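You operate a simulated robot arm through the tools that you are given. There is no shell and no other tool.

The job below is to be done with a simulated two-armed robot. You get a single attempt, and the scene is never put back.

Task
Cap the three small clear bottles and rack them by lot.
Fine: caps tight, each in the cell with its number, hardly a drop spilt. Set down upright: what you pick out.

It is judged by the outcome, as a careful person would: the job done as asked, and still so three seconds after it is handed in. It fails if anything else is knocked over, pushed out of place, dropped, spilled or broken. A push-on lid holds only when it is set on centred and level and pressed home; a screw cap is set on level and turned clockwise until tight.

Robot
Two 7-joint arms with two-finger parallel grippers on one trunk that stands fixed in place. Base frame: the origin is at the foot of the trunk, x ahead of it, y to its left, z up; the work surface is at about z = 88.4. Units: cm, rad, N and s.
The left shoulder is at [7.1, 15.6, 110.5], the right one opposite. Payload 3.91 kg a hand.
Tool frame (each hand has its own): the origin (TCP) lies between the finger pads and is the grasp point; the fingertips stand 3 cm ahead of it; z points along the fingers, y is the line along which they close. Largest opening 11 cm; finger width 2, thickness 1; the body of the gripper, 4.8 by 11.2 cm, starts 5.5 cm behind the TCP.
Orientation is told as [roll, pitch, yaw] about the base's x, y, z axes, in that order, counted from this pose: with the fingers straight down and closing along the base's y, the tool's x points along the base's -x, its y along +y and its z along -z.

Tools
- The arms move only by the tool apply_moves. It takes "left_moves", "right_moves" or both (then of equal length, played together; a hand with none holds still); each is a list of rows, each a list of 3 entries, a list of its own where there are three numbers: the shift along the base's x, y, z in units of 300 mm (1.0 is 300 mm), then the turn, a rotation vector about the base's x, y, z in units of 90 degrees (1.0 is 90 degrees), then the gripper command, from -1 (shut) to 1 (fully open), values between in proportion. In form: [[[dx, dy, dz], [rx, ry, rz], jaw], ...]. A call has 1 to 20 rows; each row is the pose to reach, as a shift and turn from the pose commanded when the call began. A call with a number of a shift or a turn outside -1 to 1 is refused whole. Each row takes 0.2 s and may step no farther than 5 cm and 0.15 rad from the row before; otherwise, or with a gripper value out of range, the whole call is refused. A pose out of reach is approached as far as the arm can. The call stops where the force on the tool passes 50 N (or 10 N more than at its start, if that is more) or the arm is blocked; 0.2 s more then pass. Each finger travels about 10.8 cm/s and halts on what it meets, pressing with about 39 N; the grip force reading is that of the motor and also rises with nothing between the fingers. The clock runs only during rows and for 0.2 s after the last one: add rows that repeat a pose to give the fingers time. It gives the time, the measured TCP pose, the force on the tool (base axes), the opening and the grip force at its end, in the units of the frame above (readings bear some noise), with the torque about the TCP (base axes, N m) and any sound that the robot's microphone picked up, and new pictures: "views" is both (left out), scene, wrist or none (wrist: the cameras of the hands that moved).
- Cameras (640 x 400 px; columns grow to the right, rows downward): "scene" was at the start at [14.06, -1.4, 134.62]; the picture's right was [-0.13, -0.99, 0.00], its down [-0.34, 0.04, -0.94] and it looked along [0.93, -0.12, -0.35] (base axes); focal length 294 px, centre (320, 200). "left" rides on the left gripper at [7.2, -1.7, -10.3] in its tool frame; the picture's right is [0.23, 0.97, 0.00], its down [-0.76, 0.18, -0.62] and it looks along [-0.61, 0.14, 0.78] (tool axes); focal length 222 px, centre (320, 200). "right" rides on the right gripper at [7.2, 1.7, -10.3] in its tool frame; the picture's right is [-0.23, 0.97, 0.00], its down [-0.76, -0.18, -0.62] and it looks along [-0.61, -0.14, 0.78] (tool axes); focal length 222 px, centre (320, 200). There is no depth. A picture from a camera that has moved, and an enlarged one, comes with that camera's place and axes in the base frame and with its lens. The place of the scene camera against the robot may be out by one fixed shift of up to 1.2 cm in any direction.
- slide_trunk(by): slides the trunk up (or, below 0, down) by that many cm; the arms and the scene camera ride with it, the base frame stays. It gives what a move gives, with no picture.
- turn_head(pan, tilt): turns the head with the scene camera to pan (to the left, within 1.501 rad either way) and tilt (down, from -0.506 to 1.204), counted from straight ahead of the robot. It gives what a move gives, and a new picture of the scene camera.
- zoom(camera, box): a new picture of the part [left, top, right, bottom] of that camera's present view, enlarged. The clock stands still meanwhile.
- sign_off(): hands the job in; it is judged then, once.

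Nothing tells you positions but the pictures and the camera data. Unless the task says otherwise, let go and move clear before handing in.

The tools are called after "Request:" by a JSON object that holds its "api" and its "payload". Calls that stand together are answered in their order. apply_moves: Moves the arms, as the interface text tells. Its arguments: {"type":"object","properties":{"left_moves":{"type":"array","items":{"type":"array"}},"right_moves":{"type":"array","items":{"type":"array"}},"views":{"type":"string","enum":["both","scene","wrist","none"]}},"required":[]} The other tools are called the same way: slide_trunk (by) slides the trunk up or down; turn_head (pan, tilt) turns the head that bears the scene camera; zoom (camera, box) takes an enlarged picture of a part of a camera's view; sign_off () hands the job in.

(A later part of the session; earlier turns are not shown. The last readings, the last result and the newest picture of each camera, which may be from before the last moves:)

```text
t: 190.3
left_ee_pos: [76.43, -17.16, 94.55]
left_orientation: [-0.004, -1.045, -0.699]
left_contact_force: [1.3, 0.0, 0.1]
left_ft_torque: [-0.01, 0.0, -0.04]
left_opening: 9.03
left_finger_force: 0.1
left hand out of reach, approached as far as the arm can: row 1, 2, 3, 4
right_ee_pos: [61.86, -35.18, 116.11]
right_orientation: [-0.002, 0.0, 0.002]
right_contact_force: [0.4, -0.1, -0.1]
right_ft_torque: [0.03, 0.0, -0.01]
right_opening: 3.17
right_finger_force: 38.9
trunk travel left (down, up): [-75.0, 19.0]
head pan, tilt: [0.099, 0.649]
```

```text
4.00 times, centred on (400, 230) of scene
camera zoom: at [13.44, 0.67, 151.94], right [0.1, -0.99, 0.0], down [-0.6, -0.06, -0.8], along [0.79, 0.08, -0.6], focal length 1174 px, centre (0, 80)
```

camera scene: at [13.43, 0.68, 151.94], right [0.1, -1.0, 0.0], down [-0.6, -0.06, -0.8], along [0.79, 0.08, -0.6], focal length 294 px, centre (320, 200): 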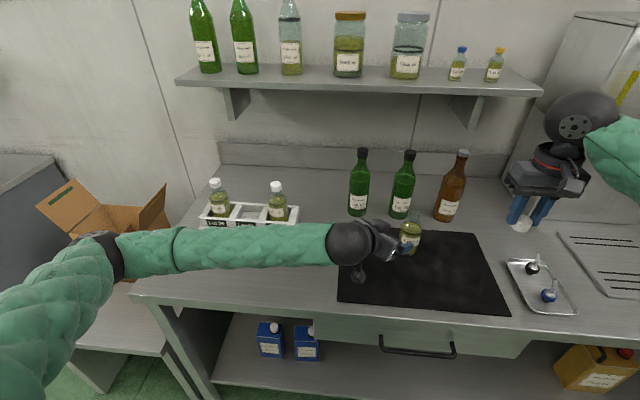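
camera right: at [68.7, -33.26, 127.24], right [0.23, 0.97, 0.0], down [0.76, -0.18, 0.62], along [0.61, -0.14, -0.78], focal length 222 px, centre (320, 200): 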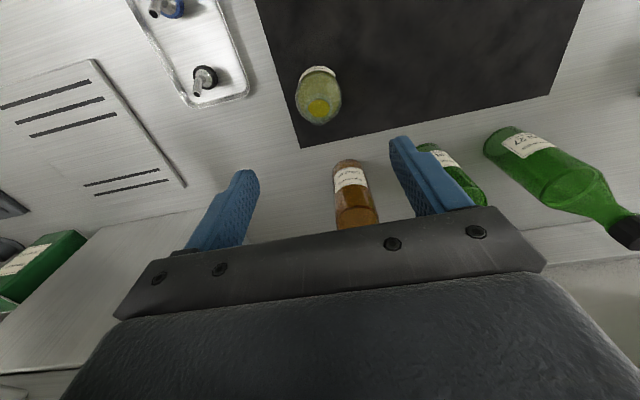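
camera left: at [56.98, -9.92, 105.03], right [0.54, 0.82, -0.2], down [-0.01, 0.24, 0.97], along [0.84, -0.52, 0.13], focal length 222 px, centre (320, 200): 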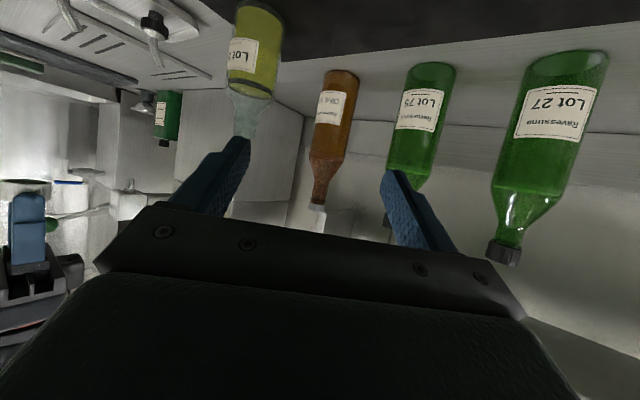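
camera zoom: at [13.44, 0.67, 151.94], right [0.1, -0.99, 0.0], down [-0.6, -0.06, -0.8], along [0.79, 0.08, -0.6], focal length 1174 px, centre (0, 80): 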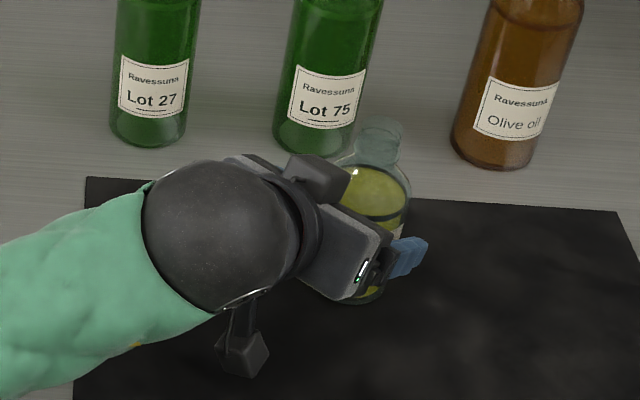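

The left arm has drifted into a different elbow posture and stops about 1 cm short; the bottle hasn't been touched. I'll back straight out and reset the left arm's posture by returning it to its starting pose.

Request:
{"api": "apply_moves", "payload": {"left_moves": [[[-0.0442, 0.0371, 0.0333], [0, 0, 0], 0.64], [[-0.0884, 0.0743, 0.0667], [0, 0, 0], 0.64], [[-0.1547, 0.13, 0.1167], [0, 0, 0], 0.64], [[-0.221, 0.1857, 0.1667], [0, 0, 0], 0.64], [[-0.2873, 0.2414, 0.2167], [0, 0, 0], 0.64], [[-0.2873, 0.37, 0.3], [0, 0, 0], 0.64], [[-0.2873, 0.5, 0.38], [0, 0, 0], 0.64], [[-0.2873, 0.63, 0.46], [0, 0, 0], 0.64], [[-0.2873, 0.76, 0.54], [0, 0, 0], 0.64], [[-0.2873, 0.89, 0.62], [0, 0, 0], 0.64], [[-0.2873, 0.89, 0.62], [0, 0, 0], 0.64]], "views": "both"}}

Request:
{"api": "zoom", "payload": {"camera": "scene", "box": [320, 180, 480, 280]}}

```text
t: 192.7
left_ee_pos: [67.91, 9.65, 113.29]
left_orientation: [0.0, -1.046, -0.699]
left_contact_force: [-0.4, 0.7, 1.2]
left_ft_torque: [0.0, 0.02, 0.01]
left_opening: 9.05
left_finger_force: 0.0
right_ee_pos: [61.94, -35.13, 115.98]
right_orientation: [0.001, 0.002, 0.001]
right_contact_force: [0.6, -0.1, -0.2]
right_ft_torque: [0.01, -0.02, -0.04]
right_opening: 3.13
right_finger_force: 39.3
trunk travel left (down, up): [-75.0, 19.0]
head pan, tilt: [0.099, 0.649]
camera scene: at [13.55, 0.54, 151.92], right [0.1, -1.0, 0.0], down [-0.6, -0.06, -0.8], along [0.79, 0.08, -0.61], focal length 294 px, centre (320, 200)
camera left: at [57.16, 16.38, 112.17], right [0.54, 0.82, -0.2], down [-0.01, 0.24, 0.97], along [0.84, -0.52, 0.13], focal length 222 px, centre (320, 200)
```

scene: 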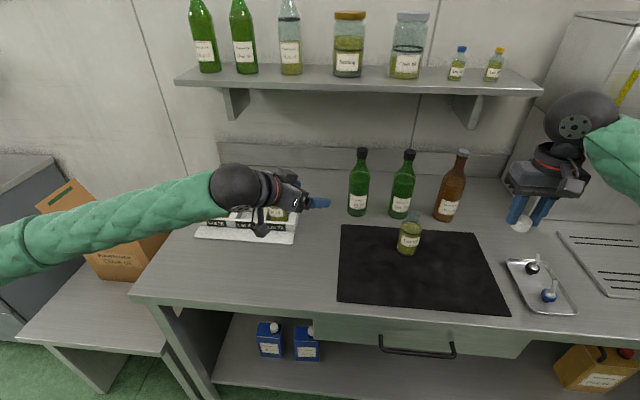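
left: 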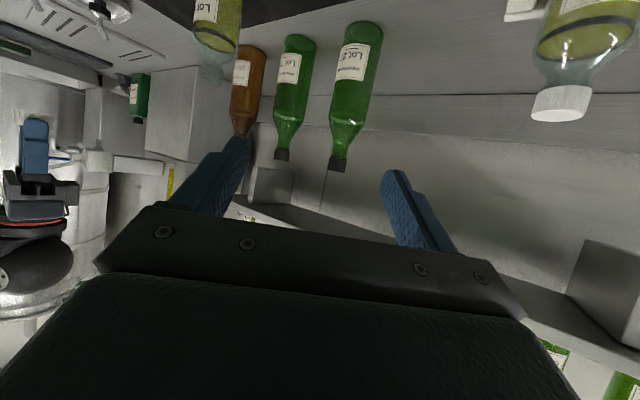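

```text
4.00 times, centred on (400, 230) of scene
camera zoom: at [13.55, 0.54, 151.92], right [0.1, -1.0, 0.0], down [-0.6, -0.06, -0.8], along [0.79, 0.08, -0.61], focal length 1174 px, centre (0, 80)
```

zoom: 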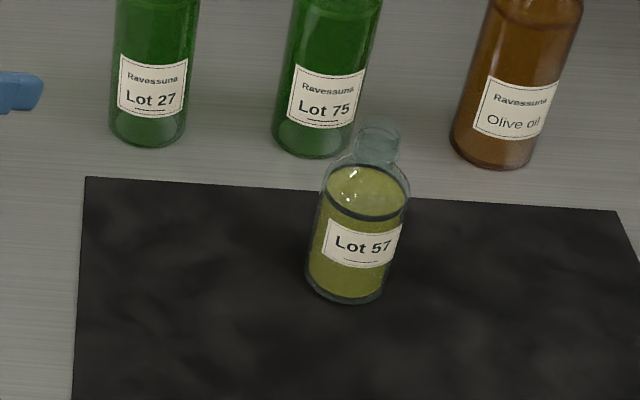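

Lot 57 is undisturbed. Resetting the left arm to its starting pose and posture.

Request:
{"api": "apply_moves", "payload": {"left_moves": [[[0.0, 0.03, 0.07], [0.0194, 0.0532, 0.0335], 0.64], [[0.03, 0.08, 0.14], [0.0387, 0.1064, 0.0671], 0.64], [[0.08, 0.14, 0.2], [0.0581, 0.1596, 0.1006], 0.64], [[0.13, 0.2, 0.26], [0.0774, 0.2127, 0.1341], 0.64], [[0.18, 0.26, 0.31], [0.0968, 0.2659, 0.1677], 0.64], [[0.23, 0.32, 0.36], [0.1162, 0.3191, 0.2012], 0.64], [[0.28, 0.38, 0.4], [0.1355, 0.3723, 0.2347], 0.64], [[0.33, 0.44, 0.44], [0.1549, 0.4255, 0.2683], 0.64], [[0.38, 0.5, 0.48], [0.1742, 0.4786, 0.3018], 0.64], [[0.42, 0.56, 0.51], [0.1936, 0.5318, 0.3353], 0.64], [[0.46, 0.62, 0.54], [0.2129, 0.585, 0.3689], 0.64], [[0.503, 0.678, 0.557], [0.2323, 0.6382, 0.4024], 0.64], [[0.503, 0.678, 0.557], [0.2323, 0.6382, 0.4024], 0.64]], "views": "scene"}}

```text
t: 195.5
left_ee_pos: [82.83, 30.0, 129.73]
left_orientation: [0.001, 0.001, -0.001]
left_contact_force: [-0.7, 0.0, 0.3]
left_ft_torque: [-0.02, -0.02, 0.02]
left_opening: 9.01
left_finger_force: 0.1
right_ee_pos: [61.84, -35.03, 116.09]
right_orientation: [0.001, 0.0, -0.001]
right_contact_force: [-0.2, -0.3, 0.5]
right_ft_torque: [0.02, 0.01, -0.02]
right_opening: 3.12
right_finger_force: 38.9
trunk travel left (down, up): [-75.0, 19.0]
head pan, tilt: [0.099, 0.649]
camera scene: at [13.42, 0.65, 151.94], right [0.1, -1.0, 0.0], down [-0.6, -0.06, -0.8], along [0.79, 0.08, -0.6], focal length 294 px, centre (320, 200)
```

scene: 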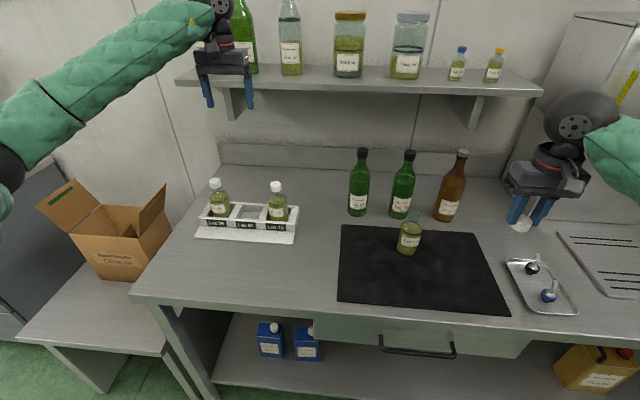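

Now retracing the same path that worked for Lot 26: first to above the rack, then the same tilt-and-slide.

Request:
{"api": "apply_moves", "payload": {"left_moves": [[[0.02, -0.07, -0.1], [0, 0, 0], 0.64], [[0.04, -0.14, -0.2], [0, 0, 0], 0.64], [[0.06, -0.21, -0.3], [0, 0, 0], 0.64], [[0.073, -0.287, -0.39], [0, 0, 0], 0.64], [[0.073, -0.287, -0.39], [0, 0, 0], 0.64]], "views": "none"}}

Request:
{"api": "apply_moves", "payload": {"left_moves": [[[-0.045, -0.04, 0], [-0.0194, -0.0532, -0.0335], 0.64], [[-0.09, -0.08, 0], [-0.0387, -0.1064, -0.0671], 0.64], [[-0.135, -0.12, 0], [-0.0581, -0.1596, -0.1006], 0.64], [[-0.18, -0.18, 0], [-0.0774, -0.2127, -0.1341], 0.64], [[-0.225, -0.25, 0], [-0.0968, -0.2659, -0.1677], 0.64], [[-0.27, -0.33, 0], [-0.1162, -0.3191, -0.2012], 0.64], [[-0.315, -0.41, 0], [-0.1355, -0.3723, -0.2347], 0.64], [[-0.36, -0.5, 0], [-0.1549, -0.4255, -0.2683], 0.64], [[-0.405, -0.59, 0], [-0.1742, -0.4786, -0.3018], 0.64], [[-0.45, -0.68, 0], [-0.1936, -0.5318, -0.3353], 0.64], [[-0.495, -0.77, 0], [-0.2129, -0.585, -0.3689], 0.64], [[-0.56, -0.86, 0], [-0.2323, -0.6382, -0.4024], 0.64], [[-0.57, -0.94, 0], [-0.2323, -0.6382, -0.4024], 0.64], [[-0.57, -0.95, -0.12], [-0.2323, -0.6382, -0.4024], 0.64], [[-0.57, -0.95, -0.26], [-0.2323, -0.6382, -0.4024], 0.64], [[-0.57, -0.95, -0.4], [-0.2323, -0.6382, -0.4024], 0.64], [[-0.57, -0.95, -0.4], [-0.2323, -0.6382, -0.4024], 0.64]], "views": "scene"}}

```text
t: 196.7
left_ee_pos: [85.02, 21.37, 118.14]
left_orientation: [0.001, -0.002, 0.0]
left_contact_force: [-0.1, -0.1, -0.3]
left_ft_torque: [-0.03, -0.01, 0.02]
left_opening: 9.02
left_finger_force: 0.1
right_ee_pos: [61.83, -35.04, 116.12]
right_orientation: [0.0, 0.0, 0.001]
right_contact_force: [-0.4, -0.7, 0.1]
right_ft_torque: [-0.03, -0.03, -0.02]
right_opening: 3.15
right_finger_force: 38.8
trunk travel left (down, up): [-75.0, 19.0]
head pan, tilt: [0.099, 0.649]
```

```text
t: 200.3
left_ee_pos: [67.7, -7.28, 106.31]
left_orientation: [0.001, -1.047, -0.7]
left_contact_force: [-0.5, 1.0, -0.1]
left_ft_torque: [-0.04, 0.02, -0.01]
left_opening: 9.02
left_finger_force: 0.1
right_ee_pos: [61.77, -35.18, 116.04]
right_orientation: [0.0, 0.0, 0.001]
right_contact_force: [-0.4, -0.4, -0.3]
right_ft_torque: [0.0, 0.03, 0.01]
right_opening: 3.17
right_finger_force: 38.6
trunk travel left (down, up): [-75.0, 19.0]
head pan, tilt: [0.099, 0.649]
camera scene: at [13.43, 0.64, 151.94], right [0.1, -1.0, 0.0], down [-0.6, -0.06, -0.8], along [0.79, 0.08, -0.6], focal length 294 px, centre (320, 200)
```

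scene: 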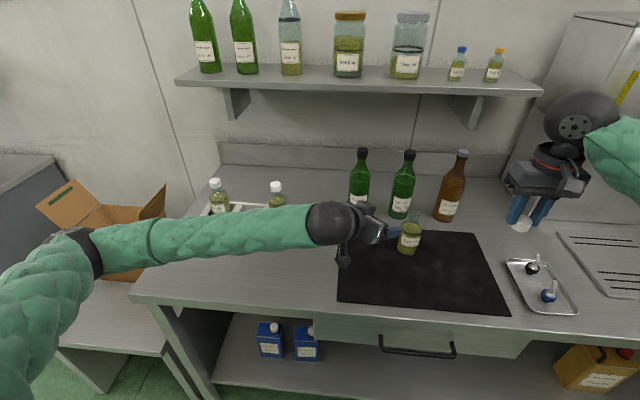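

Posture looks like the one that worked. To the approach point.

Request:
{"api": "apply_moves", "payload": {"left_moves": [[[0, -0.06, -0.075], [0, 0, 0], 0.64], [[-0.003, -0.127, -0.152], [0, 0, 0], 0.64], [[-0.003, -0.127, -0.152], [0, 0, 0], 0.64]], "views": "scene"}}

Request:
{"api": "zoom", "payload": {"camera": "left", "box": [200, 20, 440, 170]}}

```text
t: 201.1
left_ee_pos: [67.82, -10.96, 101.43]
left_orientation: [0.0, -1.047, -0.698]
left_contact_force: [0.1, 0.4, -0.8]
left_ft_torque: [-0.02, 0.0, 0.01]
left_opening: 9.03
left_finger_force: 0.1
right_ee_pos: [61.85, -35.12, 116.13]
right_orientation: [-0.001, 0.001, 0.001]
right_contact_force: [0.2, 0.7, -0.1]
right_ft_torque: [-0.01, 0.0, 0.01]
right_opening: 3.15
right_finger_force: 38.6
trunk travel left (down, up): [-75.0, 19.0]
head pan, tilt: [0.099, 0.649]
camera scene: at [13.44, 0.69, 151.94], right [0.1, -0.99, 0.0], down [-0.6, -0.06, -0.8], along [0.79, 0.08, -0.6], focal length 294 px, centre (320, 200)
```

scene: 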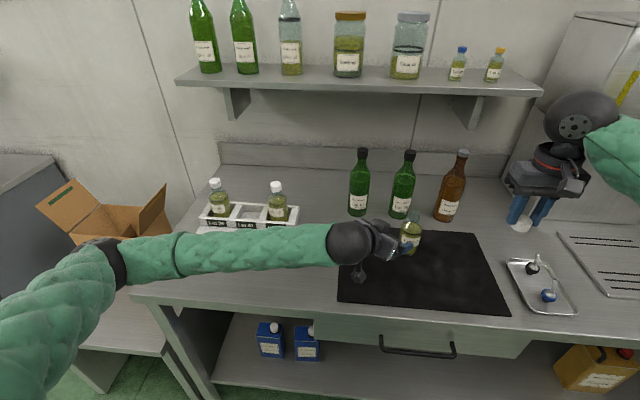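

```text
2.67 times, centred on (320, 95) of left
camera zoom: at [57.07, -4.13, 100.31], right [0.54, 0.82, -0.2], down [-0.01, 0.24, 0.97], along [0.84, -0.52, 0.13], focal length 592 px, centre (320, 480)
```

zoom: 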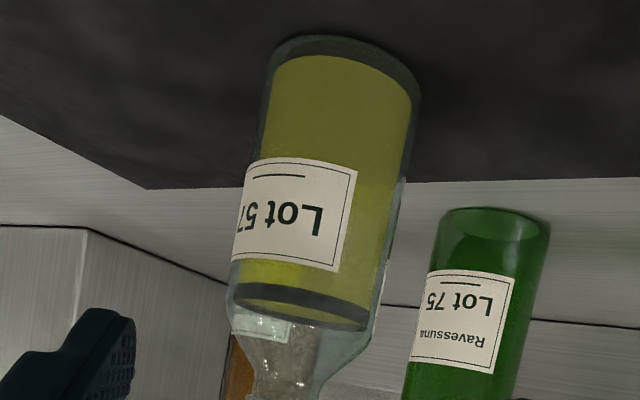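

Request:
{"api": "apply_moves", "payload": {"left_moves": [[[0.046, -0.047, -0.038], [0, 0, 0], 0.64], [[0.096, -0.092, -0.076], [0, 0, 0], 0.64], [[0.149, -0.1367, -0.1167], [0, 0, 0], 0.64], [[0.149, -0.1367, -0.1167], [0, 0, 0], 0.64]], "views": "scene"}}

Request:
{"api": "zoom", "payload": {"camera": "left", "box": [200, 40, 440, 190]}}

```text
t: 202.1
left_ee_pos: [72.38, -14.98, 97.95]
left_orientation: [-0.002, -1.045, -0.697]
left_contact_force: [0.5, -0.3, 0.0]
left_ft_torque: [-0.03, 0.02, 0.0]
left_opening: 9.01
left_finger_force: 0.0
right_ee_pos: [61.94, -35.16, 116.19]
right_orientation: [0.001, 0.0, 0.0]
right_contact_force: [-0.2, 0.1, -0.4]
right_ft_torque: [-0.01, 0.03, 0.0]
right_opening: 3.19
right_finger_force: 39.1
trunk travel left (down, up): [-75.0, 19.0]
head pan, tilt: [0.099, 0.649]
camera scene: at [13.46, 0.7, 151.94], right [0.1, -0.99, 0.0], down [-0.6, -0.06, -0.8], along [0.79, 0.08, -0.6], focal length 294 px, centre (320, 200)
```

scene: 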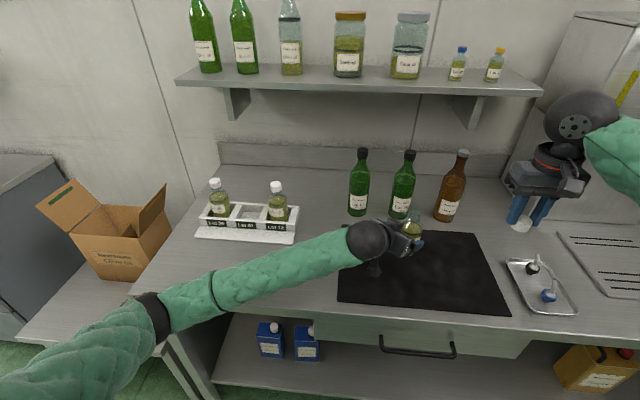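

```text
2.67 times, centred on (320, 115) of left
camera zoom: at [61.68, -8.2, 96.82], right [0.54, 0.82, -0.2], down [-0.01, 0.24, 0.97], along [0.84, -0.52, 0.13], focal length 592 px, centre (320, 427)
```

zoom: 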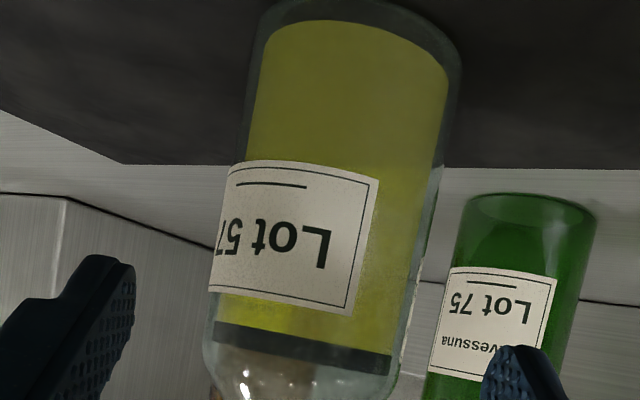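

Elbow is now where it was for Lot 26. Advancing the last 6 cm.

Request:
{"api": "apply_moves", "payload": {"left_moves": [[[0.042, -0.041, -0.034], [0, 0, 0], 0.64], [[0.087, -0.079, -0.067], [0, 0, 0], 0.64], [[0.1293, -0.1153, -0.1], [0, 0, 0], 0.64], [[0.1293, -0.1153, -0.1], [0, 0, 0], 0.64]], "views": "none"}}

Request:
{"api": "zoom", "payload": {"camera": "left", "box": [160, 40, 480, 240]}}

Request:
{"api": "zoom", "payload": {"camera": "scene", "box": [320, 180, 480, 280]}}

```text
t: 203.1
left_ee_pos: [76.56, -17.21, 94.23]
left_orientation: [-0.003, -1.046, -0.699]
left_contact_force: [-0.7, -1.7, -0.4]
left_ft_torque: [-0.02, 0.0, 0.01]
left_opening: 9.03
left_finger_force: 0.1
left hand out of reach, approached as far as the arm can: row 1, 2, 3, 4
right_ee_pos: [61.81, -35.17, 116.04]
right_orientation: [-0.001, 0.001, 0.001]
right_contact_force: [-0.4, -0.3, 0.4]
right_ft_torque: [0.03, -0.02, 0.04]
right_opening: 3.15
right_finger_force: 38.6
trunk travel left (down, up): [-75.0, 19.0]
head pan, tilt: [0.099, 0.649]
```

```text
2.00 times, centred on (320, 140) of left
camera zoom: at [65.89, -10.43, 93.2], right [0.54, 0.82, -0.2], down [0.0, 0.24, 0.97], along [0.84, -0.52, 0.13], focal length 444 px, centre (320, 320)
```

zoom: 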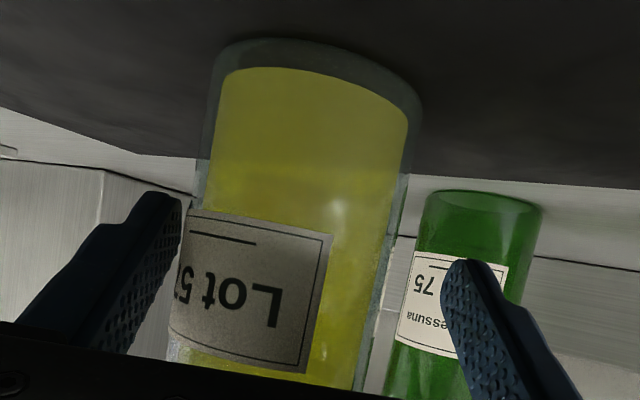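

```text
4.00 times, centred on (400, 230) of scene
camera zoom: at [13.43, 0.66, 151.94], right [0.1, -0.99, 0.0], down [-0.6, -0.06, -0.8], along [0.79, 0.08, -0.6], focal length 1174 px, centre (0, 80)
```

zoom: 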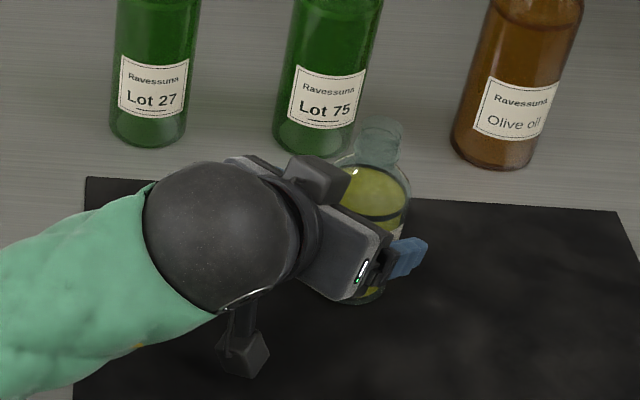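

The arm stops short again though the bottle is untouched. I'll back off and try the advance in finer steps, since the same spot was reachable before.

Request:
{"api": "apply_moves", "payload": {"left_moves": [[[-0.0442, 0.0371, 0.0333], [0, 0, 0], 0.64], [[-0.0884, 0.0743, 0.0667], [0, 0, 0], 0.64], [[-0.1547, 0.13, 0.1167], [0, 0, 0], 0.64], [[-0.221, 0.1857, 0.1667], [0, 0, 0], 0.64], [[-0.2873, 0.2414, 0.2167], [0, 0, 0], 0.64], [[-0.2873, 0.2414, 0.2167], [0, 0, 0], 0.64]], "views": "scene"}}

```text
t: 204.5
left_ee_pos: [68.12, -10.03, 100.74]
left_orientation: [-0.001, -1.046, -0.698]
left_contact_force: [-0.7, 1.2, 0.4]
left_ft_torque: [-0.03, 0.03, 0.0]
left_opening: 9.02
left_finger_force: 0.0
right_ee_pos: [61.96, -35.19, 116.01]
right_orientation: [0.0, 0.0, 0.003]
right_contact_force: [0.0, -0.2, 0.2]
right_ft_torque: [-0.02, 0.0, -0.01]
right_opening: 3.15
right_finger_force: 38.8
trunk travel left (down, up): [-75.0, 19.0]
head pan, tilt: [0.099, 0.649]
camera scene: at [13.51, 0.57, 151.93], right [0.1, -1.0, 0.0], down [-0.6, -0.06, -0.8], along [0.79, 0.08, -0.61], focal length 294 px, centre (320, 200)
```

scene: 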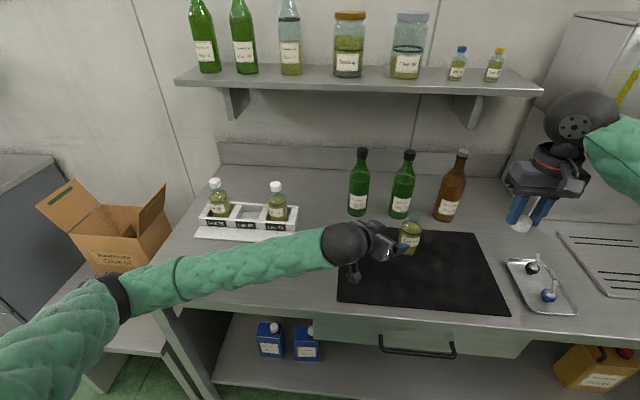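

I'd rather not fight the joint limit: Lot 72's old spot (y ≈ -5) was comfortable for this grip, so the left hand will carry Lot 57 there top-down, slowly and upright. First turning the left hand down above it.

Request:
{"api": "apply_moves", "payload": {"left_moves": [[[0.0, 0.0, 0.08], [0.0194, 0.0532, 0.0335], 0.64], [[0.01, -0.01, 0.16], [0.0387, 0.1064, 0.0671], 0.64], [[0.03, -0.03, 0.24], [0.0581, 0.1596, 0.1006], 0.64], [[0.055, -0.055, 0.32], [0.0774, 0.2127, 0.1341], 0.64], [[0.08, -0.08, 0.39], [0.0968, 0.2659, 0.1677], 0.64], [[0.11, -0.11, 0.45], [0.1162, 0.3191, 0.2012], 0.64], [[0.14, -0.14, 0.51], [0.1355, 0.3723, 0.2347], 0.64], [[0.17, -0.17, 0.56], [0.1549, 0.4255, 0.2683], 0.64], [[0.2, -0.2, 0.6], [0.1742, 0.4786, 0.3018], 0.64], [[0.23, -0.23, 0.63], [0.1936, 0.5318, 0.3353], 0.64], [[0.26, -0.26, 0.66], [0.2129, 0.585, 0.3689], 0.64], [[0.281, -0.286, 0.676], [0.2323, 0.6382, 0.4024], 0.64], [[0.281, -0.286, 0.676], [0.2323, 0.6382, 0.4024], 0.64]], "views": "scene"}}

Request:
{"api": "zoom", "payload": {"camera": "left", "box": [240, 60, 400, 160]}}

```text
t: 207.3
left_ee_pos: [76.67, -18.43, 120.98]
left_orientation: [0.001, 0.0, 0.0]
left_contact_force: [0.1, -0.2, 0.9]
left_ft_torque: [-0.04, -0.01, 0.01]
left_opening: 9.01
left_finger_force: 0.2
right_ee_pos: [61.87, -35.17, 116.07]
right_orientation: [-0.001, 0.001, 0.001]
right_contact_force: [0.3, 1.2, -1.3]
right_ft_torque: [0.0, 0.02, 0.02]
right_opening: 3.17
right_finger_force: 39.0
trunk travel left (down, up): [-75.0, 19.0]
head pan, tilt: [0.099, 0.649]
camera scene: at [13.46, 0.68, 151.94], right [0.1, -0.99, 0.0], down [-0.6, -0.06, -0.8], along [0.79, 0.08, -0.6], focal length 294 px, centre (320, 200)
```

scene: 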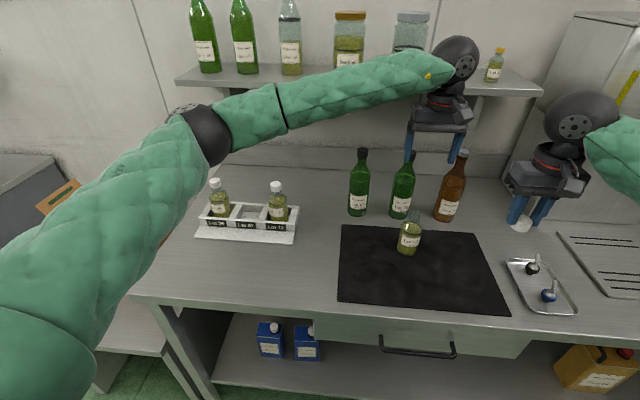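

```text
4.00 times, centred on (320, 110) of left
camera zoom: at [69.33, -20.13, 131.37], right [-0.23, 0.97, 0.0], down [0.76, 0.18, 0.62], along [0.61, 0.14, -0.78], focal length 888 px, centre (320, 560)
```

zoom: 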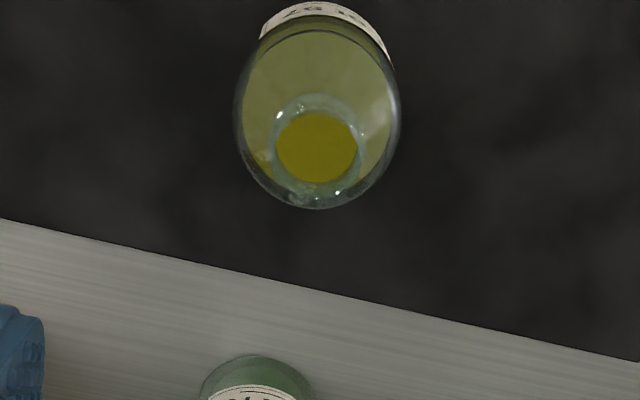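

Lot 57's mouth is close to the left hand's axis (about -0.3, -0.13). Descending to grip its upper body.

Request:
{"api": "apply_moves", "payload": {"left_moves": [[[-0.008, -0.0045, -0.15], [0, 0, 0], 0.64], [[-0.008, -0.0045, -0.3], [0, 0, 0], 0.64], [[-0.008, -0.0045, -0.44], [0, 0, 0], 0.64], [[-0.008, -0.0045, -0.57], [0, 0, 0], 0.64], [[-0.008, -0.0045, -0.68], [0, 0, 0], 0.64], [[-0.008, -0.0045, -0.753], [0, 0, 0], 0.64], [[-0.008, -0.0045, -0.753], [0, 0, 0], 0.64]], "views": "none"}}

Request:
{"api": "zoom", "payload": {"camera": "left", "box": [200, 80, 440, 230]}}

Request:
{"api": "zoom", "payload": {"camera": "scene", "box": [340, 170, 500, 270]}}

```text
t: 208.9
left_ee_pos: [76.3, -18.65, 98.66]
left_orientation: [-0.001, -0.001, 0.0]
left_contact_force: [0.5, 0.3, -0.8]
left_ft_torque: [0.01, -0.01, 0.0]
left_opening: 9.02
left_finger_force: 0.0
right_ee_pos: [61.92, -35.13, 116.08]
right_orientation: [0.0, 0.0, 0.003]
right_contact_force: [0.9, -0.6, -0.4]
right_ft_torque: [0.01, 0.01, 0.02]
right_opening: 3.17
right_finger_force: 39.1
trunk travel left (down, up): [-75.0, 19.0]
head pan, tilt: [0.099, 0.649]
```

```text
2.67 times, centred on (320, 155) of left
camera zoom: at [69.01, -20.34, 108.88], right [-0.23, 0.97, 0.0], down [0.76, 0.18, 0.62], along [0.61, 0.14, -0.78], focal length 592 px, centre (320, 320)
```

zoom: 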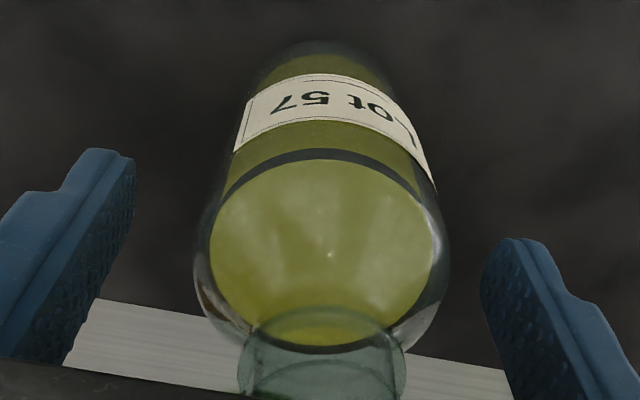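

```text
4.00 times, centred on (420, 220) of scene
camera zoom: at [13.44, 0.62, 151.94], right [0.1, -1.0, 0.0], down [-0.6, -0.06, -0.8], along [0.79, 0.08, -0.6], focal length 1174 px, centre (-80, 120)
```

zoom: 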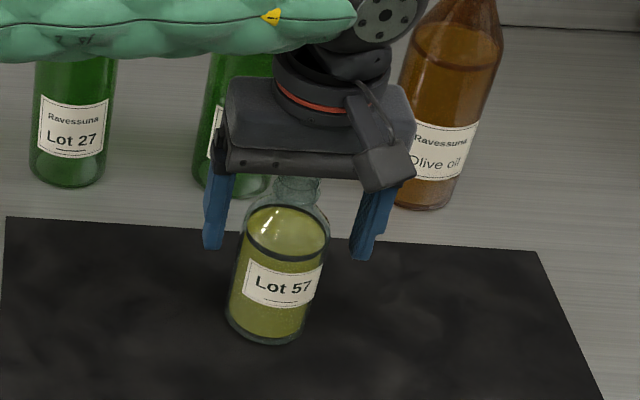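

Centred. Closing gently.

Request:
{"api": "apply_moves", "payload": {"left_moves": [[[0, 0, 0], [0, 0, 0], 0.5], [[0, 0, 0], [0, 0, 0], 0.3], [[0, 0, 0], [0, 0, 0], 0.18], [[0, 0, 0], [0, 0, 0], 0.12], [[0, 0, 0], [0, 0, 0], 0.07], [[0, 0, 0], [0, 0, 0], 0.02], [[0, 0, 0], [0, 0, 0], -0.1], [[0, 0, 0], [0, 0, 0], -0.4], [[0, 0, 0], [0, 0, 0], -0.4]], "views": "none"}}

Request:
{"api": "apply_moves", "payload": {"left_moves": [[[0, 0, 0.005], [0, 0, 0], -0.4], [[0, 0, 0.015], [0, 0, 0], -0.4], [[0, 0, 0.03], [0, 0, 0], -0.4], [[0, 0, 0.045], [0, 0, 0], -0.4], [[0, 0, 0.05], [0, 0, 0], -0.4], [[0, 0.006, 0.05], [0, 0, 0], -0.4], [[0, 0.018, 0.05], [0, 0, 0], -0.4], [[0, 0.036, 0.05], [0, 0, 0], -0.4], [[-0.001, 0.06, 0.05], [0, 0, 0], -0.4], [[-0.002, 0.088, 0.05], [0, 0, 0], -0.4], [[-0.003, 0.118, 0.05], [0, 0, 0], -0.4], [[-0.004, 0.148, 0.05], [0, 0, 0], -0.4], [[-0.005, 0.178, 0.05], [0, 0, 0], -0.4], [[-0.005, 0.206, 0.05], [0, 0, 0], -0.4], [[-0.005, 0.23, 0.05], [0, 0, 0], -0.4], [[-0.005, 0.248, 0.05], [0, 0, 0], -0.4], [[-0.005, 0.258, 0.05], [0, 0, 0], -0.4], [[-0.005, 0.262, 0.05], [0, 0, 0], -0.4], [[-0.005, 0.262, 0.05], [0, 0, 0], -0.4]], "views": "none"}}

Request:
{"api": "zoom", "payload": {"camera": "scene", "box": [320, 170, 480, 270]}}

```text
t: 210.9
left_ee_pos: [76.4, -18.6, 98.47]
left_orientation: [0.0, 0.001, 0.0]
left_contact_force: [0.0, 3.2, 0.1]
left_ft_torque: [0.21, 0.0, 0.01]
left_opening: 5.9
left_finger_force: 39.0
right_ee_pos: [61.86, -35.13, 116.1]
right_orientation: [0.001, 0.001, 0.002]
right_contact_force: [0.1, 0.2, 0.1]
right_ft_torque: [-0.03, -0.04, 0.0]
right_opening: 3.13
right_finger_force: 39.0
trunk travel left (down, up): [-75.0, 19.0]
head pan, tilt: [0.099, 0.649]
```

```text
t: 214.9
left_ee_pos: [76.26, -10.7, 99.87]
left_orientation: [-0.002, 0.0, 0.0]
left_contact_force: [0.0, 0.0, -3.4]
left_ft_torque: [0.01, 0.01, 0.02]
left_opening: 5.89
left_finger_force: 38.9
right_ee_pos: [61.9, -35.12, 116.17]
right_orientation: [-0.002, -0.001, 0.002]
right_contact_force: [-0.4, -0.7, 0.3]
right_ft_torque: [0.02, -0.03, 0.05]
right_opening: 3.13
right_finger_force: 38.7
trunk travel left (down, up): [-75.0, 19.0]
head pan, tilt: [0.099, 0.649]
```

```text
4.00 times, centred on (400, 220) of scene
camera zoom: at [13.51, 0.61, 151.93], right [0.1, -1.0, 0.0], down [-0.6, -0.06, -0.8], along [0.79, 0.08, -0.61], focal length 1174 px, centre (0, 120)
```

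zoom: 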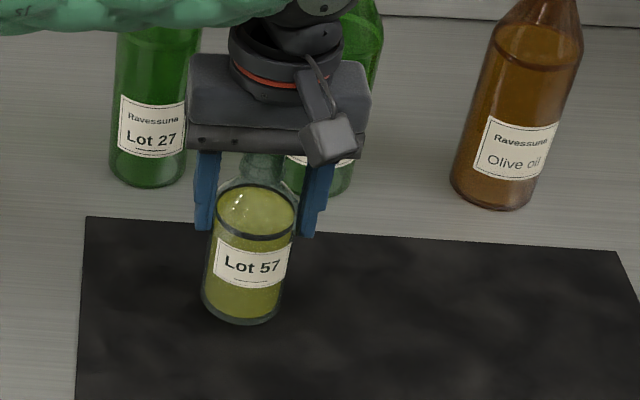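

Halfway, steady. Carrying on to y ≈ -5.2 and setting it down.

Request:
{"api": "apply_moves", "payload": {"left_moves": [[[0, 0.006, 0], [0, 0, 0], -0.4], [[0, 0.018, 0], [0, 0, 0], -0.4], [[0, 0.036, 0], [0, 0, 0], -0.4], [[0, 0.06, 0], [0, 0, 0], -0.4], [[0, 0.088, 0], [0, 0, 0], -0.4], [[-0.002, 0.114, 0], [0, 0, 0], -0.4], [[-0.004, 0.138, 0], [0, 0, 0], -0.4], [[-0.006, 0.158, 0], [0, 0, 0], -0.4], [[-0.007, 0.172, 0], [0, 0, 0], -0.4], [[-0.008, 0.18, 0], [0, 0, 0], -0.4], [[-0.008, 0.183, 0], [0, 0, 0], -0.4], [[-0.008, 0.183, -0.008], [0, 0, 0], -0.4], [[-0.008, 0.183, -0.02], [0, 0, 0], -0.4], [[-0.008, 0.183, -0.032], [0, 0, 0], -0.4], [[-0.008, 0.183, -0.041], [0, 0, 0], -0.4], [[-0.008, 0.183, -0.045], [0, 0, 0], -0.4], [[-0.008, 0.183, -0.045], [0, 0, 0], -0.4]], "views": "none"}}

Request:
{"api": "apply_moves", "payload": {"left_moves": [[[0, 0, -0.002], [0, 0, 0], -0.4], [[0, 0, -0.004], [0, 0, 0], -0.4], [[0, 0, -0.004], [0, 0, 0], -0.4]], "views": "none"}}

```text
t: 218.5
left_ee_pos: [75.98, -5.28, 98.64]
left_orientation: [-0.002, 0.0, -0.001]
left_contact_force: [-0.3, -0.6, -3.4]
left_ft_torque: [-0.03, 0.02, -0.01]
left_opening: 5.88
left_finger_force: 39.7
right_ee_pos: [61.85, -35.17, 116.1]
right_orientation: [0.001, 0.0, 0.002]
right_contact_force: [0.3, -0.4, -0.5]
right_ft_torque: [-0.01, 0.0, -0.02]
right_opening: 3.13
right_finger_force: 38.7
trunk travel left (down, up): [-75.0, 19.0]
head pan, tilt: [0.099, 0.649]
```

```text
t: 219.3
left_ee_pos: [75.92, -5.32, 98.64]
left_orientation: [-0.001, 0.0, 0.0]
left_contact_force: [2.2, -0.5, 4.7]
left_ft_torque: [0.05, -0.1, -0.01]
left_opening: 5.92
left_finger_force: 38.8
right_ee_pos: [61.95, -35.17, 116.22]
right_orientation: [0.001, -0.001, 0.001]
right_contact_force: [-0.8, 0.5, 0.9]
right_ft_torque: [-0.06, 0.0, -0.02]
right_opening: 3.14
right_finger_force: 39.4
trunk travel left (down, up): [-75.0, 19.0]
head pan, tilt: [0.099, 0.649]
```

It rests on the mat. Opening, rising straight up, and turning back to the tilted holding pose.

Request:
{"api": "apply_moves", "payload": {"left_moves": [[[0, 0, 0], [0, 0, 0], 0.2], [[0, 0, 0], [0, 0, 0], 0.64], [[0, 0, 0.06], [0, 0, 0], 0.64], [[0, 0, 0.2], [0, 0, 0], 0.64], [[0, 0, 0.35], [0, 0, 0], 0.64], [[0, 0, 0.5], [0, 0, 0], 0.64], [[0, 0, 0.65], [0, 0, 0], 0.64], [[-0.025, 0.0214, 0.7], [-0.0194, -0.0532, -0.0335], 0.64], [[-0.05, 0.0428, 0.74], [-0.0387, -0.1064, -0.0671], 0.64], [[-0.075, 0.0642, 0.76], [-0.0581, -0.1596, -0.1006], 0.64], [[-0.1, 0.0856, 0.76], [-0.0774, -0.2127, -0.1341], 0.64], [[-0.125, 0.107, 0.76], [-0.0968, -0.2659, -0.1677], 0.64], [[-0.15, 0.1284, 0.76], [-0.1162, -0.3191, -0.2012], 0.64], [[-0.175, 0.1498, 0.76], [-0.1355, -0.3723, -0.2347], 0.64], [[-0.2, 0.1712, 0.76], [-0.1549, -0.4255, -0.2683], 0.64], [[-0.225, 0.1926, 0.76], [-0.1742, -0.4786, -0.3018], 0.64], [[-0.25, 0.214, 0.76], [-0.1936, -0.5318, -0.3353], 0.64], [[-0.275, 0.2354, 0.76], [-0.2129, -0.585, -0.3689], 0.64], [[-0.3, 0.257, 0.76], [-0.2323, -0.6382, -0.4024], 0.64], [[-0.3, 0.257, 0.76], [-0.2323, -0.6382, -0.4024], 0.64]], "views": "scene"}}

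Request:
{"api": "zoom", "payload": {"camera": "scene", "box": [300, 170, 460, 270]}}

```text
t: 223.5
left_ee_pos: [66.79, 2.23, 121.31]
left_orientation: [-0.003, -1.047, -0.699]
left_contact_force: [0.3, 0.7, -1.0]
left_ft_torque: [0.0, 0.02, 0.03]
left_opening: 9.02
left_finger_force: 0.0
right_ee_pos: [61.89, -35.22, 116.02]
right_orientation: [0.001, -0.001, 0.003]
right_contact_force: [-0.3, -0.5, -0.1]
right_ft_torque: [0.01, 0.01, -0.03]
right_opening: 3.18
right_finger_force: 38.9
trunk travel left (down, up): [-75.0, 19.0]
head pan, tilt: [0.099, 0.649]
camera scene: at [13.5, 0.55, 151.93], right [0.1, -1.0, 0.0], down [-0.6, -0.06, -0.8], along [0.79, 0.08, -0.61], focal length 294 px, centre (320, 200)
```

scene: 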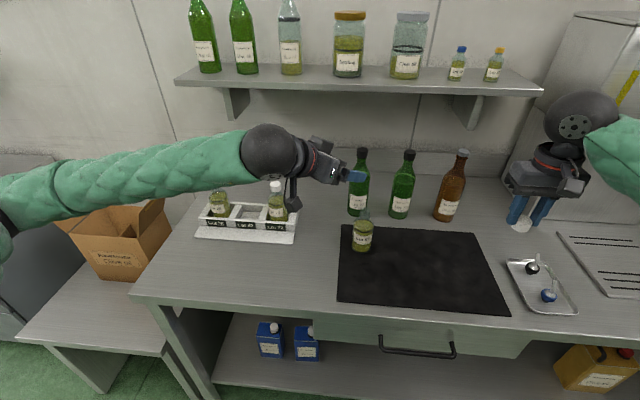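

```text
4.00 times, centred on (380, 220) of scene
camera zoom: at [13.5, 0.55, 151.93], right [0.1, -1.0, 0.0], down [-0.6, -0.06, -0.8], along [0.79, 0.08, -0.61], focal length 1174 px, centre (80, 120)
```

zoom: 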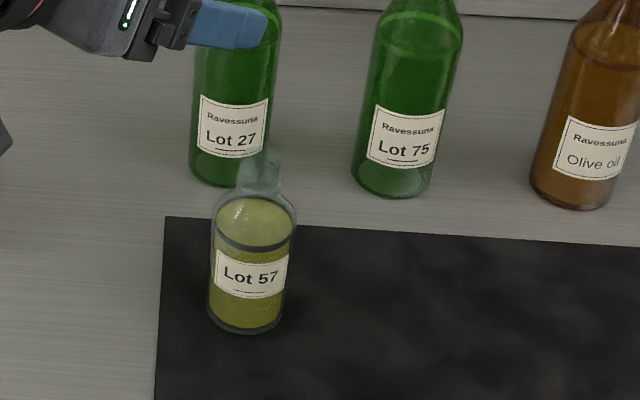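

Lot 57 stands at about (75.95, -5.3). Lowering to the approach point and checking.

Request:
{"api": "apply_moves", "payload": {"left_moves": [[[0.003, 0, -0.15], [0, 0, 0], 0.64], [[0.006, 0, -0.3], [0, 0, 0], 0.64], [[0.006, 0, -0.45], [0, 0, 0], 0.64], [[0.006, 0, -0.58], [0, 0, 0], 0.64], [[0.006, 0, -0.657], [0, 0, 0], 0.64], [[0.006, 0, -0.657], [0, 0, 0], 0.64]], "views": "scene"}}

Request:
{"api": "zoom", "payload": {"camera": "left", "box": [200, 20, 440, 170]}}

```text
t: 224.9
left_ee_pos: [67.2, 2.55, 101.54]
left_orientation: [-0.001, -1.045, -0.698]
left_contact_force: [0.2, 1.0, 0.1]
left_ft_torque: [0.01, -0.04, 0.02]
left_opening: 9.04
left_finger_force: 0.0
right_ee_pos: [61.84, -35.18, 116.17]
right_orientation: [-0.001, -0.001, 0.002]
right_contact_force: [-0.2, 0.7, -0.1]
right_ft_torque: [-0.02, -0.02, 0.0]
right_opening: 3.14
right_finger_force: 39.1
trunk travel left (down, up): [-75.0, 19.0]
head pan, tilt: [0.099, 0.649]
camera scene: at [13.47, 0.63, 151.93], right [0.1, -1.0, 0.0], down [-0.6, -0.06, -0.8], along [0.79, 0.08, -0.6], focal length 294 px, centre (320, 200)
```

scene: 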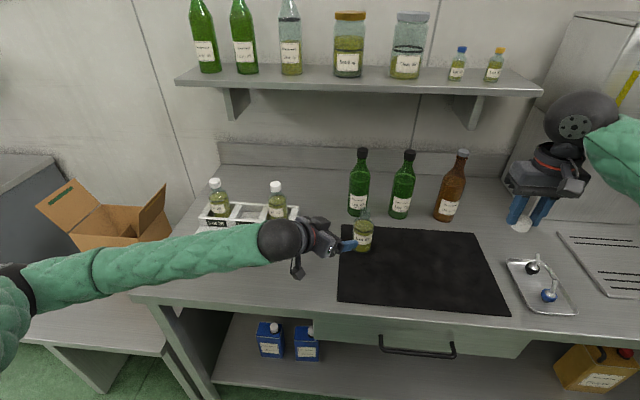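

```text
2.67 times, centred on (320, 95) of left
camera zoom: at [56.4, 9.31, 100.44], right [0.54, 0.82, -0.2], down [-0.01, 0.24, 0.97], along [0.84, -0.52, 0.13], focal length 592 px, centre (320, 480)
```

zoom: 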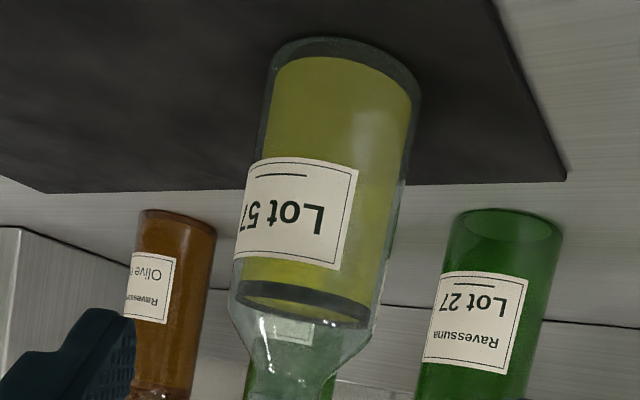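

Request:
{"api": "apply_moves", "payload": {"left_moves": [[[0.047, -0.047, -0.038], [0, 0, 0], 0.64], [[0.097, -0.091, -0.076], [0, 0, 0], 0.64], [[0.1497, -0.136, -0.1167], [0, 0, 0], 0.64], [[0.1497, -0.136, -0.1167], [0, 0, 0], 0.64]], "views": "none"}}

Request:
{"api": "zoom", "payload": {"camera": "left", "box": [200, 40, 440, 190]}}

```text
t: 225.9
left_ee_pos: [71.6, -1.7, 97.97]
left_orientation: [0.001, -1.047, -0.698]
left_contact_force: [-0.3, -0.2, 0.3]
left_ft_torque: [-0.01, 0.0, 0.01]
left_opening: 9.02
left_finger_force: 0.0
right_ee_pos: [61.8, -35.08, 116.01]
right_orientation: [0.0, 0.001, 0.001]
right_contact_force: [-0.3, -0.1, -0.1]
right_ft_torque: [0.02, 0.0, 0.0]
right_opening: 3.15
right_finger_force: 39.1
trunk travel left (down, up): [-75.0, 19.0]
head pan, tilt: [0.099, 0.649]
```

```text
2.67 times, centred on (320, 115) of left
camera zoom: at [60.87, 5.2, 96.98], right [0.54, 0.82, -0.2], down [-0.01, 0.24, 0.97], along [0.84, -0.52, 0.13], focal length 592 px, centre (320, 427)
```

zoom: 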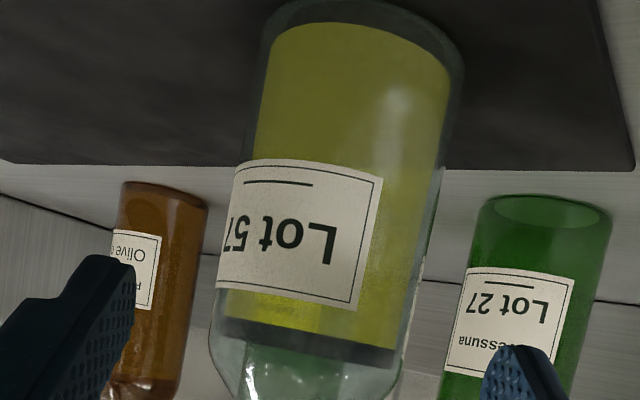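

Centred. Final 6 cm.

Request:
{"api": "apply_moves", "payload": {"left_moves": [[[0.045, -0.038, -0.034], [0, 0, 0], 0.64], [[0.09, -0.075, -0.067], [0, 0, 0], 0.64], [[0.1326, -0.1114, -0.1], [0, 0, 0], 0.64], [[0.1326, -0.1114, -0.1], [0, 0, 0], 0.64]], "views": "none"}}

Request:
{"api": "zoom", "payload": {"camera": "left", "box": [160, 40, 480, 240]}}

```text
t: 226.9
left_ee_pos: [75.64, -4.92, 94.99]
left_orientation: [-0.001, -1.048, -0.699]
left_contact_force: [-0.2, 0.1, 0.1]
left_ft_torque: [0.02, -0.02, 0.01]
left_opening: 9.02
left_finger_force: 0.1
right_ee_pos: [61.84, -35.12, 116.1]
right_orientation: [0.0, -0.001, 0.001]
right_contact_force: [-0.7, -0.2, 0.9]
right_ft_torque: [0.0, -0.01, -0.01]
right_opening: 3.17
right_finger_force: 38.8
trunk travel left (down, up): [-75.0, 19.0]
head pan, tilt: [0.099, 0.649]
```

```text
2.00 times, centred on (320, 140) of left
camera zoom: at [64.81, 1.83, 93.93], right [0.54, 0.82, -0.2], down [-0.01, 0.24, 0.97], along [0.84, -0.52, 0.13], focal length 444 px, centre (320, 320)
```

zoom: 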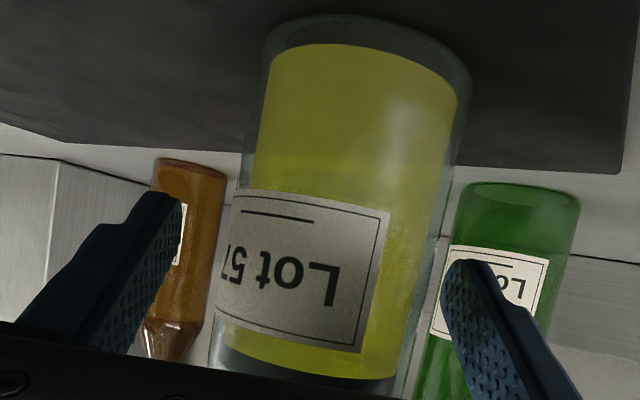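

Reached without trouble and centred. Closing on Lot 57's body.

Request:
{"api": "apply_moves", "payload": {"left_moves": [[[0, 0, 0], [0, 0, 0], 0.4], [[0, 0, 0], [0, 0, 0], 0.2], [[0, 0, 0], [0, 0, 0], 0.12], [[0, 0, 0], [0, 0, 0], 0.06], [[0, 0, 0], [0, 0, 0], 0.0], [[0, 0, 0], [0, 0, 0], -0.3], [[0, 0, 0], [0, 0, 0], -0.3]], "views": "none"}}

Request:
{"api": "apply_moves", "payload": {"right_moves": [[[0.07, 0.14, 0.01], [0, 0, 0], -1], [[0.13, 0.28, 0.01], [0, 0, 0], -1], [[0.19, 0.42, 0.01], [0, 0, 0], -1], [[0.25, 0.56, 0.01], [0, 0, 0], -1], [[0.31, 0.7, 0.01], [0, 0, 0], -1], [[0.37, 0.83, 0.01], [0, 0, 0], -1], [[0.42, 0.93, 0.01], [0, 0, 0], -1], [[0.455, 0.995, 0.01], [0, 0, 0], -1], [[0.455, 0.995, 0.01], [0, 0, 0], -1]], "views": "both"}}

Request:
{"api": "zoom", "payload": {"camera": "right", "box": [240, 70, 400, 170]}}

Request:
{"api": "zoom", "payload": {"camera": "left", "box": [160, 40, 480, 240]}}

```text
t: 228.5
left_ee_pos: [75.55, -5.04, 95.1]
left_orientation: [0.001, -1.045, -0.697]
left_contact_force: [3.2, 2.5, 1.6]
left_ft_torque: [0.25, -0.3, 0.03]
left_opening: 5.91
left_finger_force: 39.6
right_ee_pos: [61.85, -34.91, 116.17]
right_orientation: [-0.001, 0.0, 0.002]
right_contact_force: [0.5, -0.1, 0.4]
right_ft_torque: [0.03, 0.01, 0.02]
right_opening: 3.16
right_finger_force: 39.0
trunk travel left (down, up): [-75.0, 19.0]
head pan, tilt: [0.099, 0.649]
```

```text
t: 230.5
left_ee_pos: [75.62, -4.93, 95.03]
left_orientation: [0.002, -1.047, -0.697]
left_contact_force: [-0.5, -2.6, -0.1]
left_ft_torque: [-0.19, -0.03, -0.09]
left_opening: 5.91
left_finger_force: 39.2
right_ee_pos: [75.52, -5.31, 116.6]
right_orientation: [0.001, 0.0, 0.001]
right_contact_force: [-0.7, 0.3, -0.2]
right_ft_torque: [-0.01, -0.01, -0.02]
right_opening: 3.15
right_finger_force: 38.8
trunk travel left (down, up): [-75.0, 19.0]
head pan, tilt: [0.099, 0.649]
camera scene: at [13.46, 0.58, 151.94], right [0.1, -0.99, 0.0], down [-0.6, -0.06, -0.8], along [0.79, 0.08, -0.6], focal length 294 px, centre (320, 200)
camera right: at [68.3, -3.79, 126.97], right [0.23, 0.97, 0.0], down [0.76, -0.18, 0.62], along [0.61, -0.14, -0.78], focal length 222 px, centre (320, 200)
```

scene: 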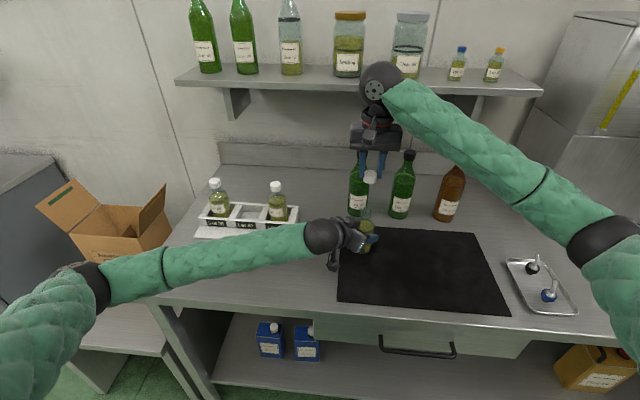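
right: 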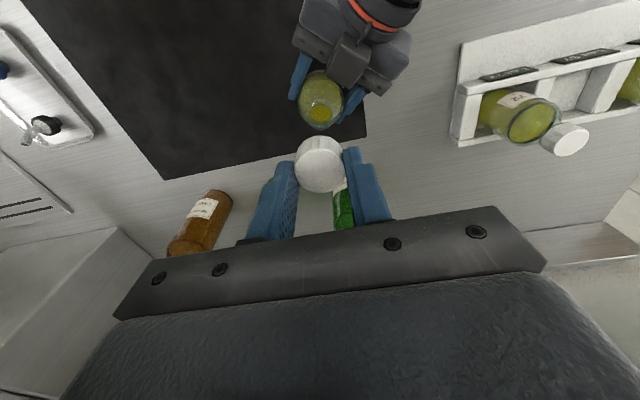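

```text
4.00 times, centred on (320, 120) of right
camera zoom: at [68.3, -3.79, 126.97], right [0.23, 0.97, 0.0], down [0.76, -0.18, 0.62], along [0.61, -0.14, -0.78], focal length 888 px, centre (320, 520)
```

zoom: 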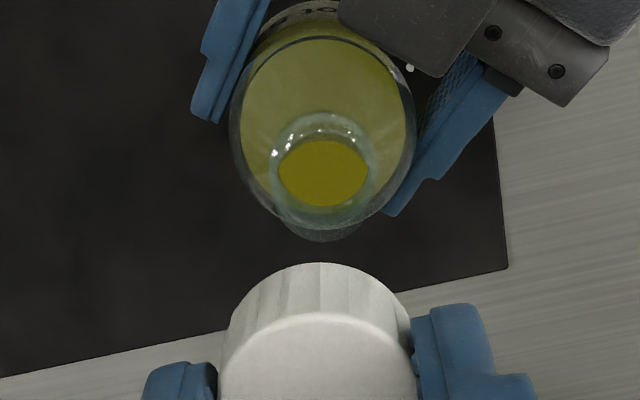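

```text
2.00 times, centred on (320, 140) of left
camera zoom: at [64.82, 1.79, 93.93], right [0.54, 0.82, -0.2], down [-0.01, 0.24, 0.97], along [0.84, -0.52, 0.13], focal length 444 px, centre (320, 320)
```

zoom: 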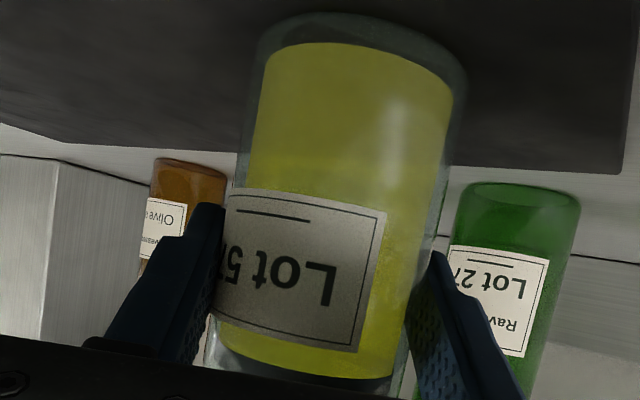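

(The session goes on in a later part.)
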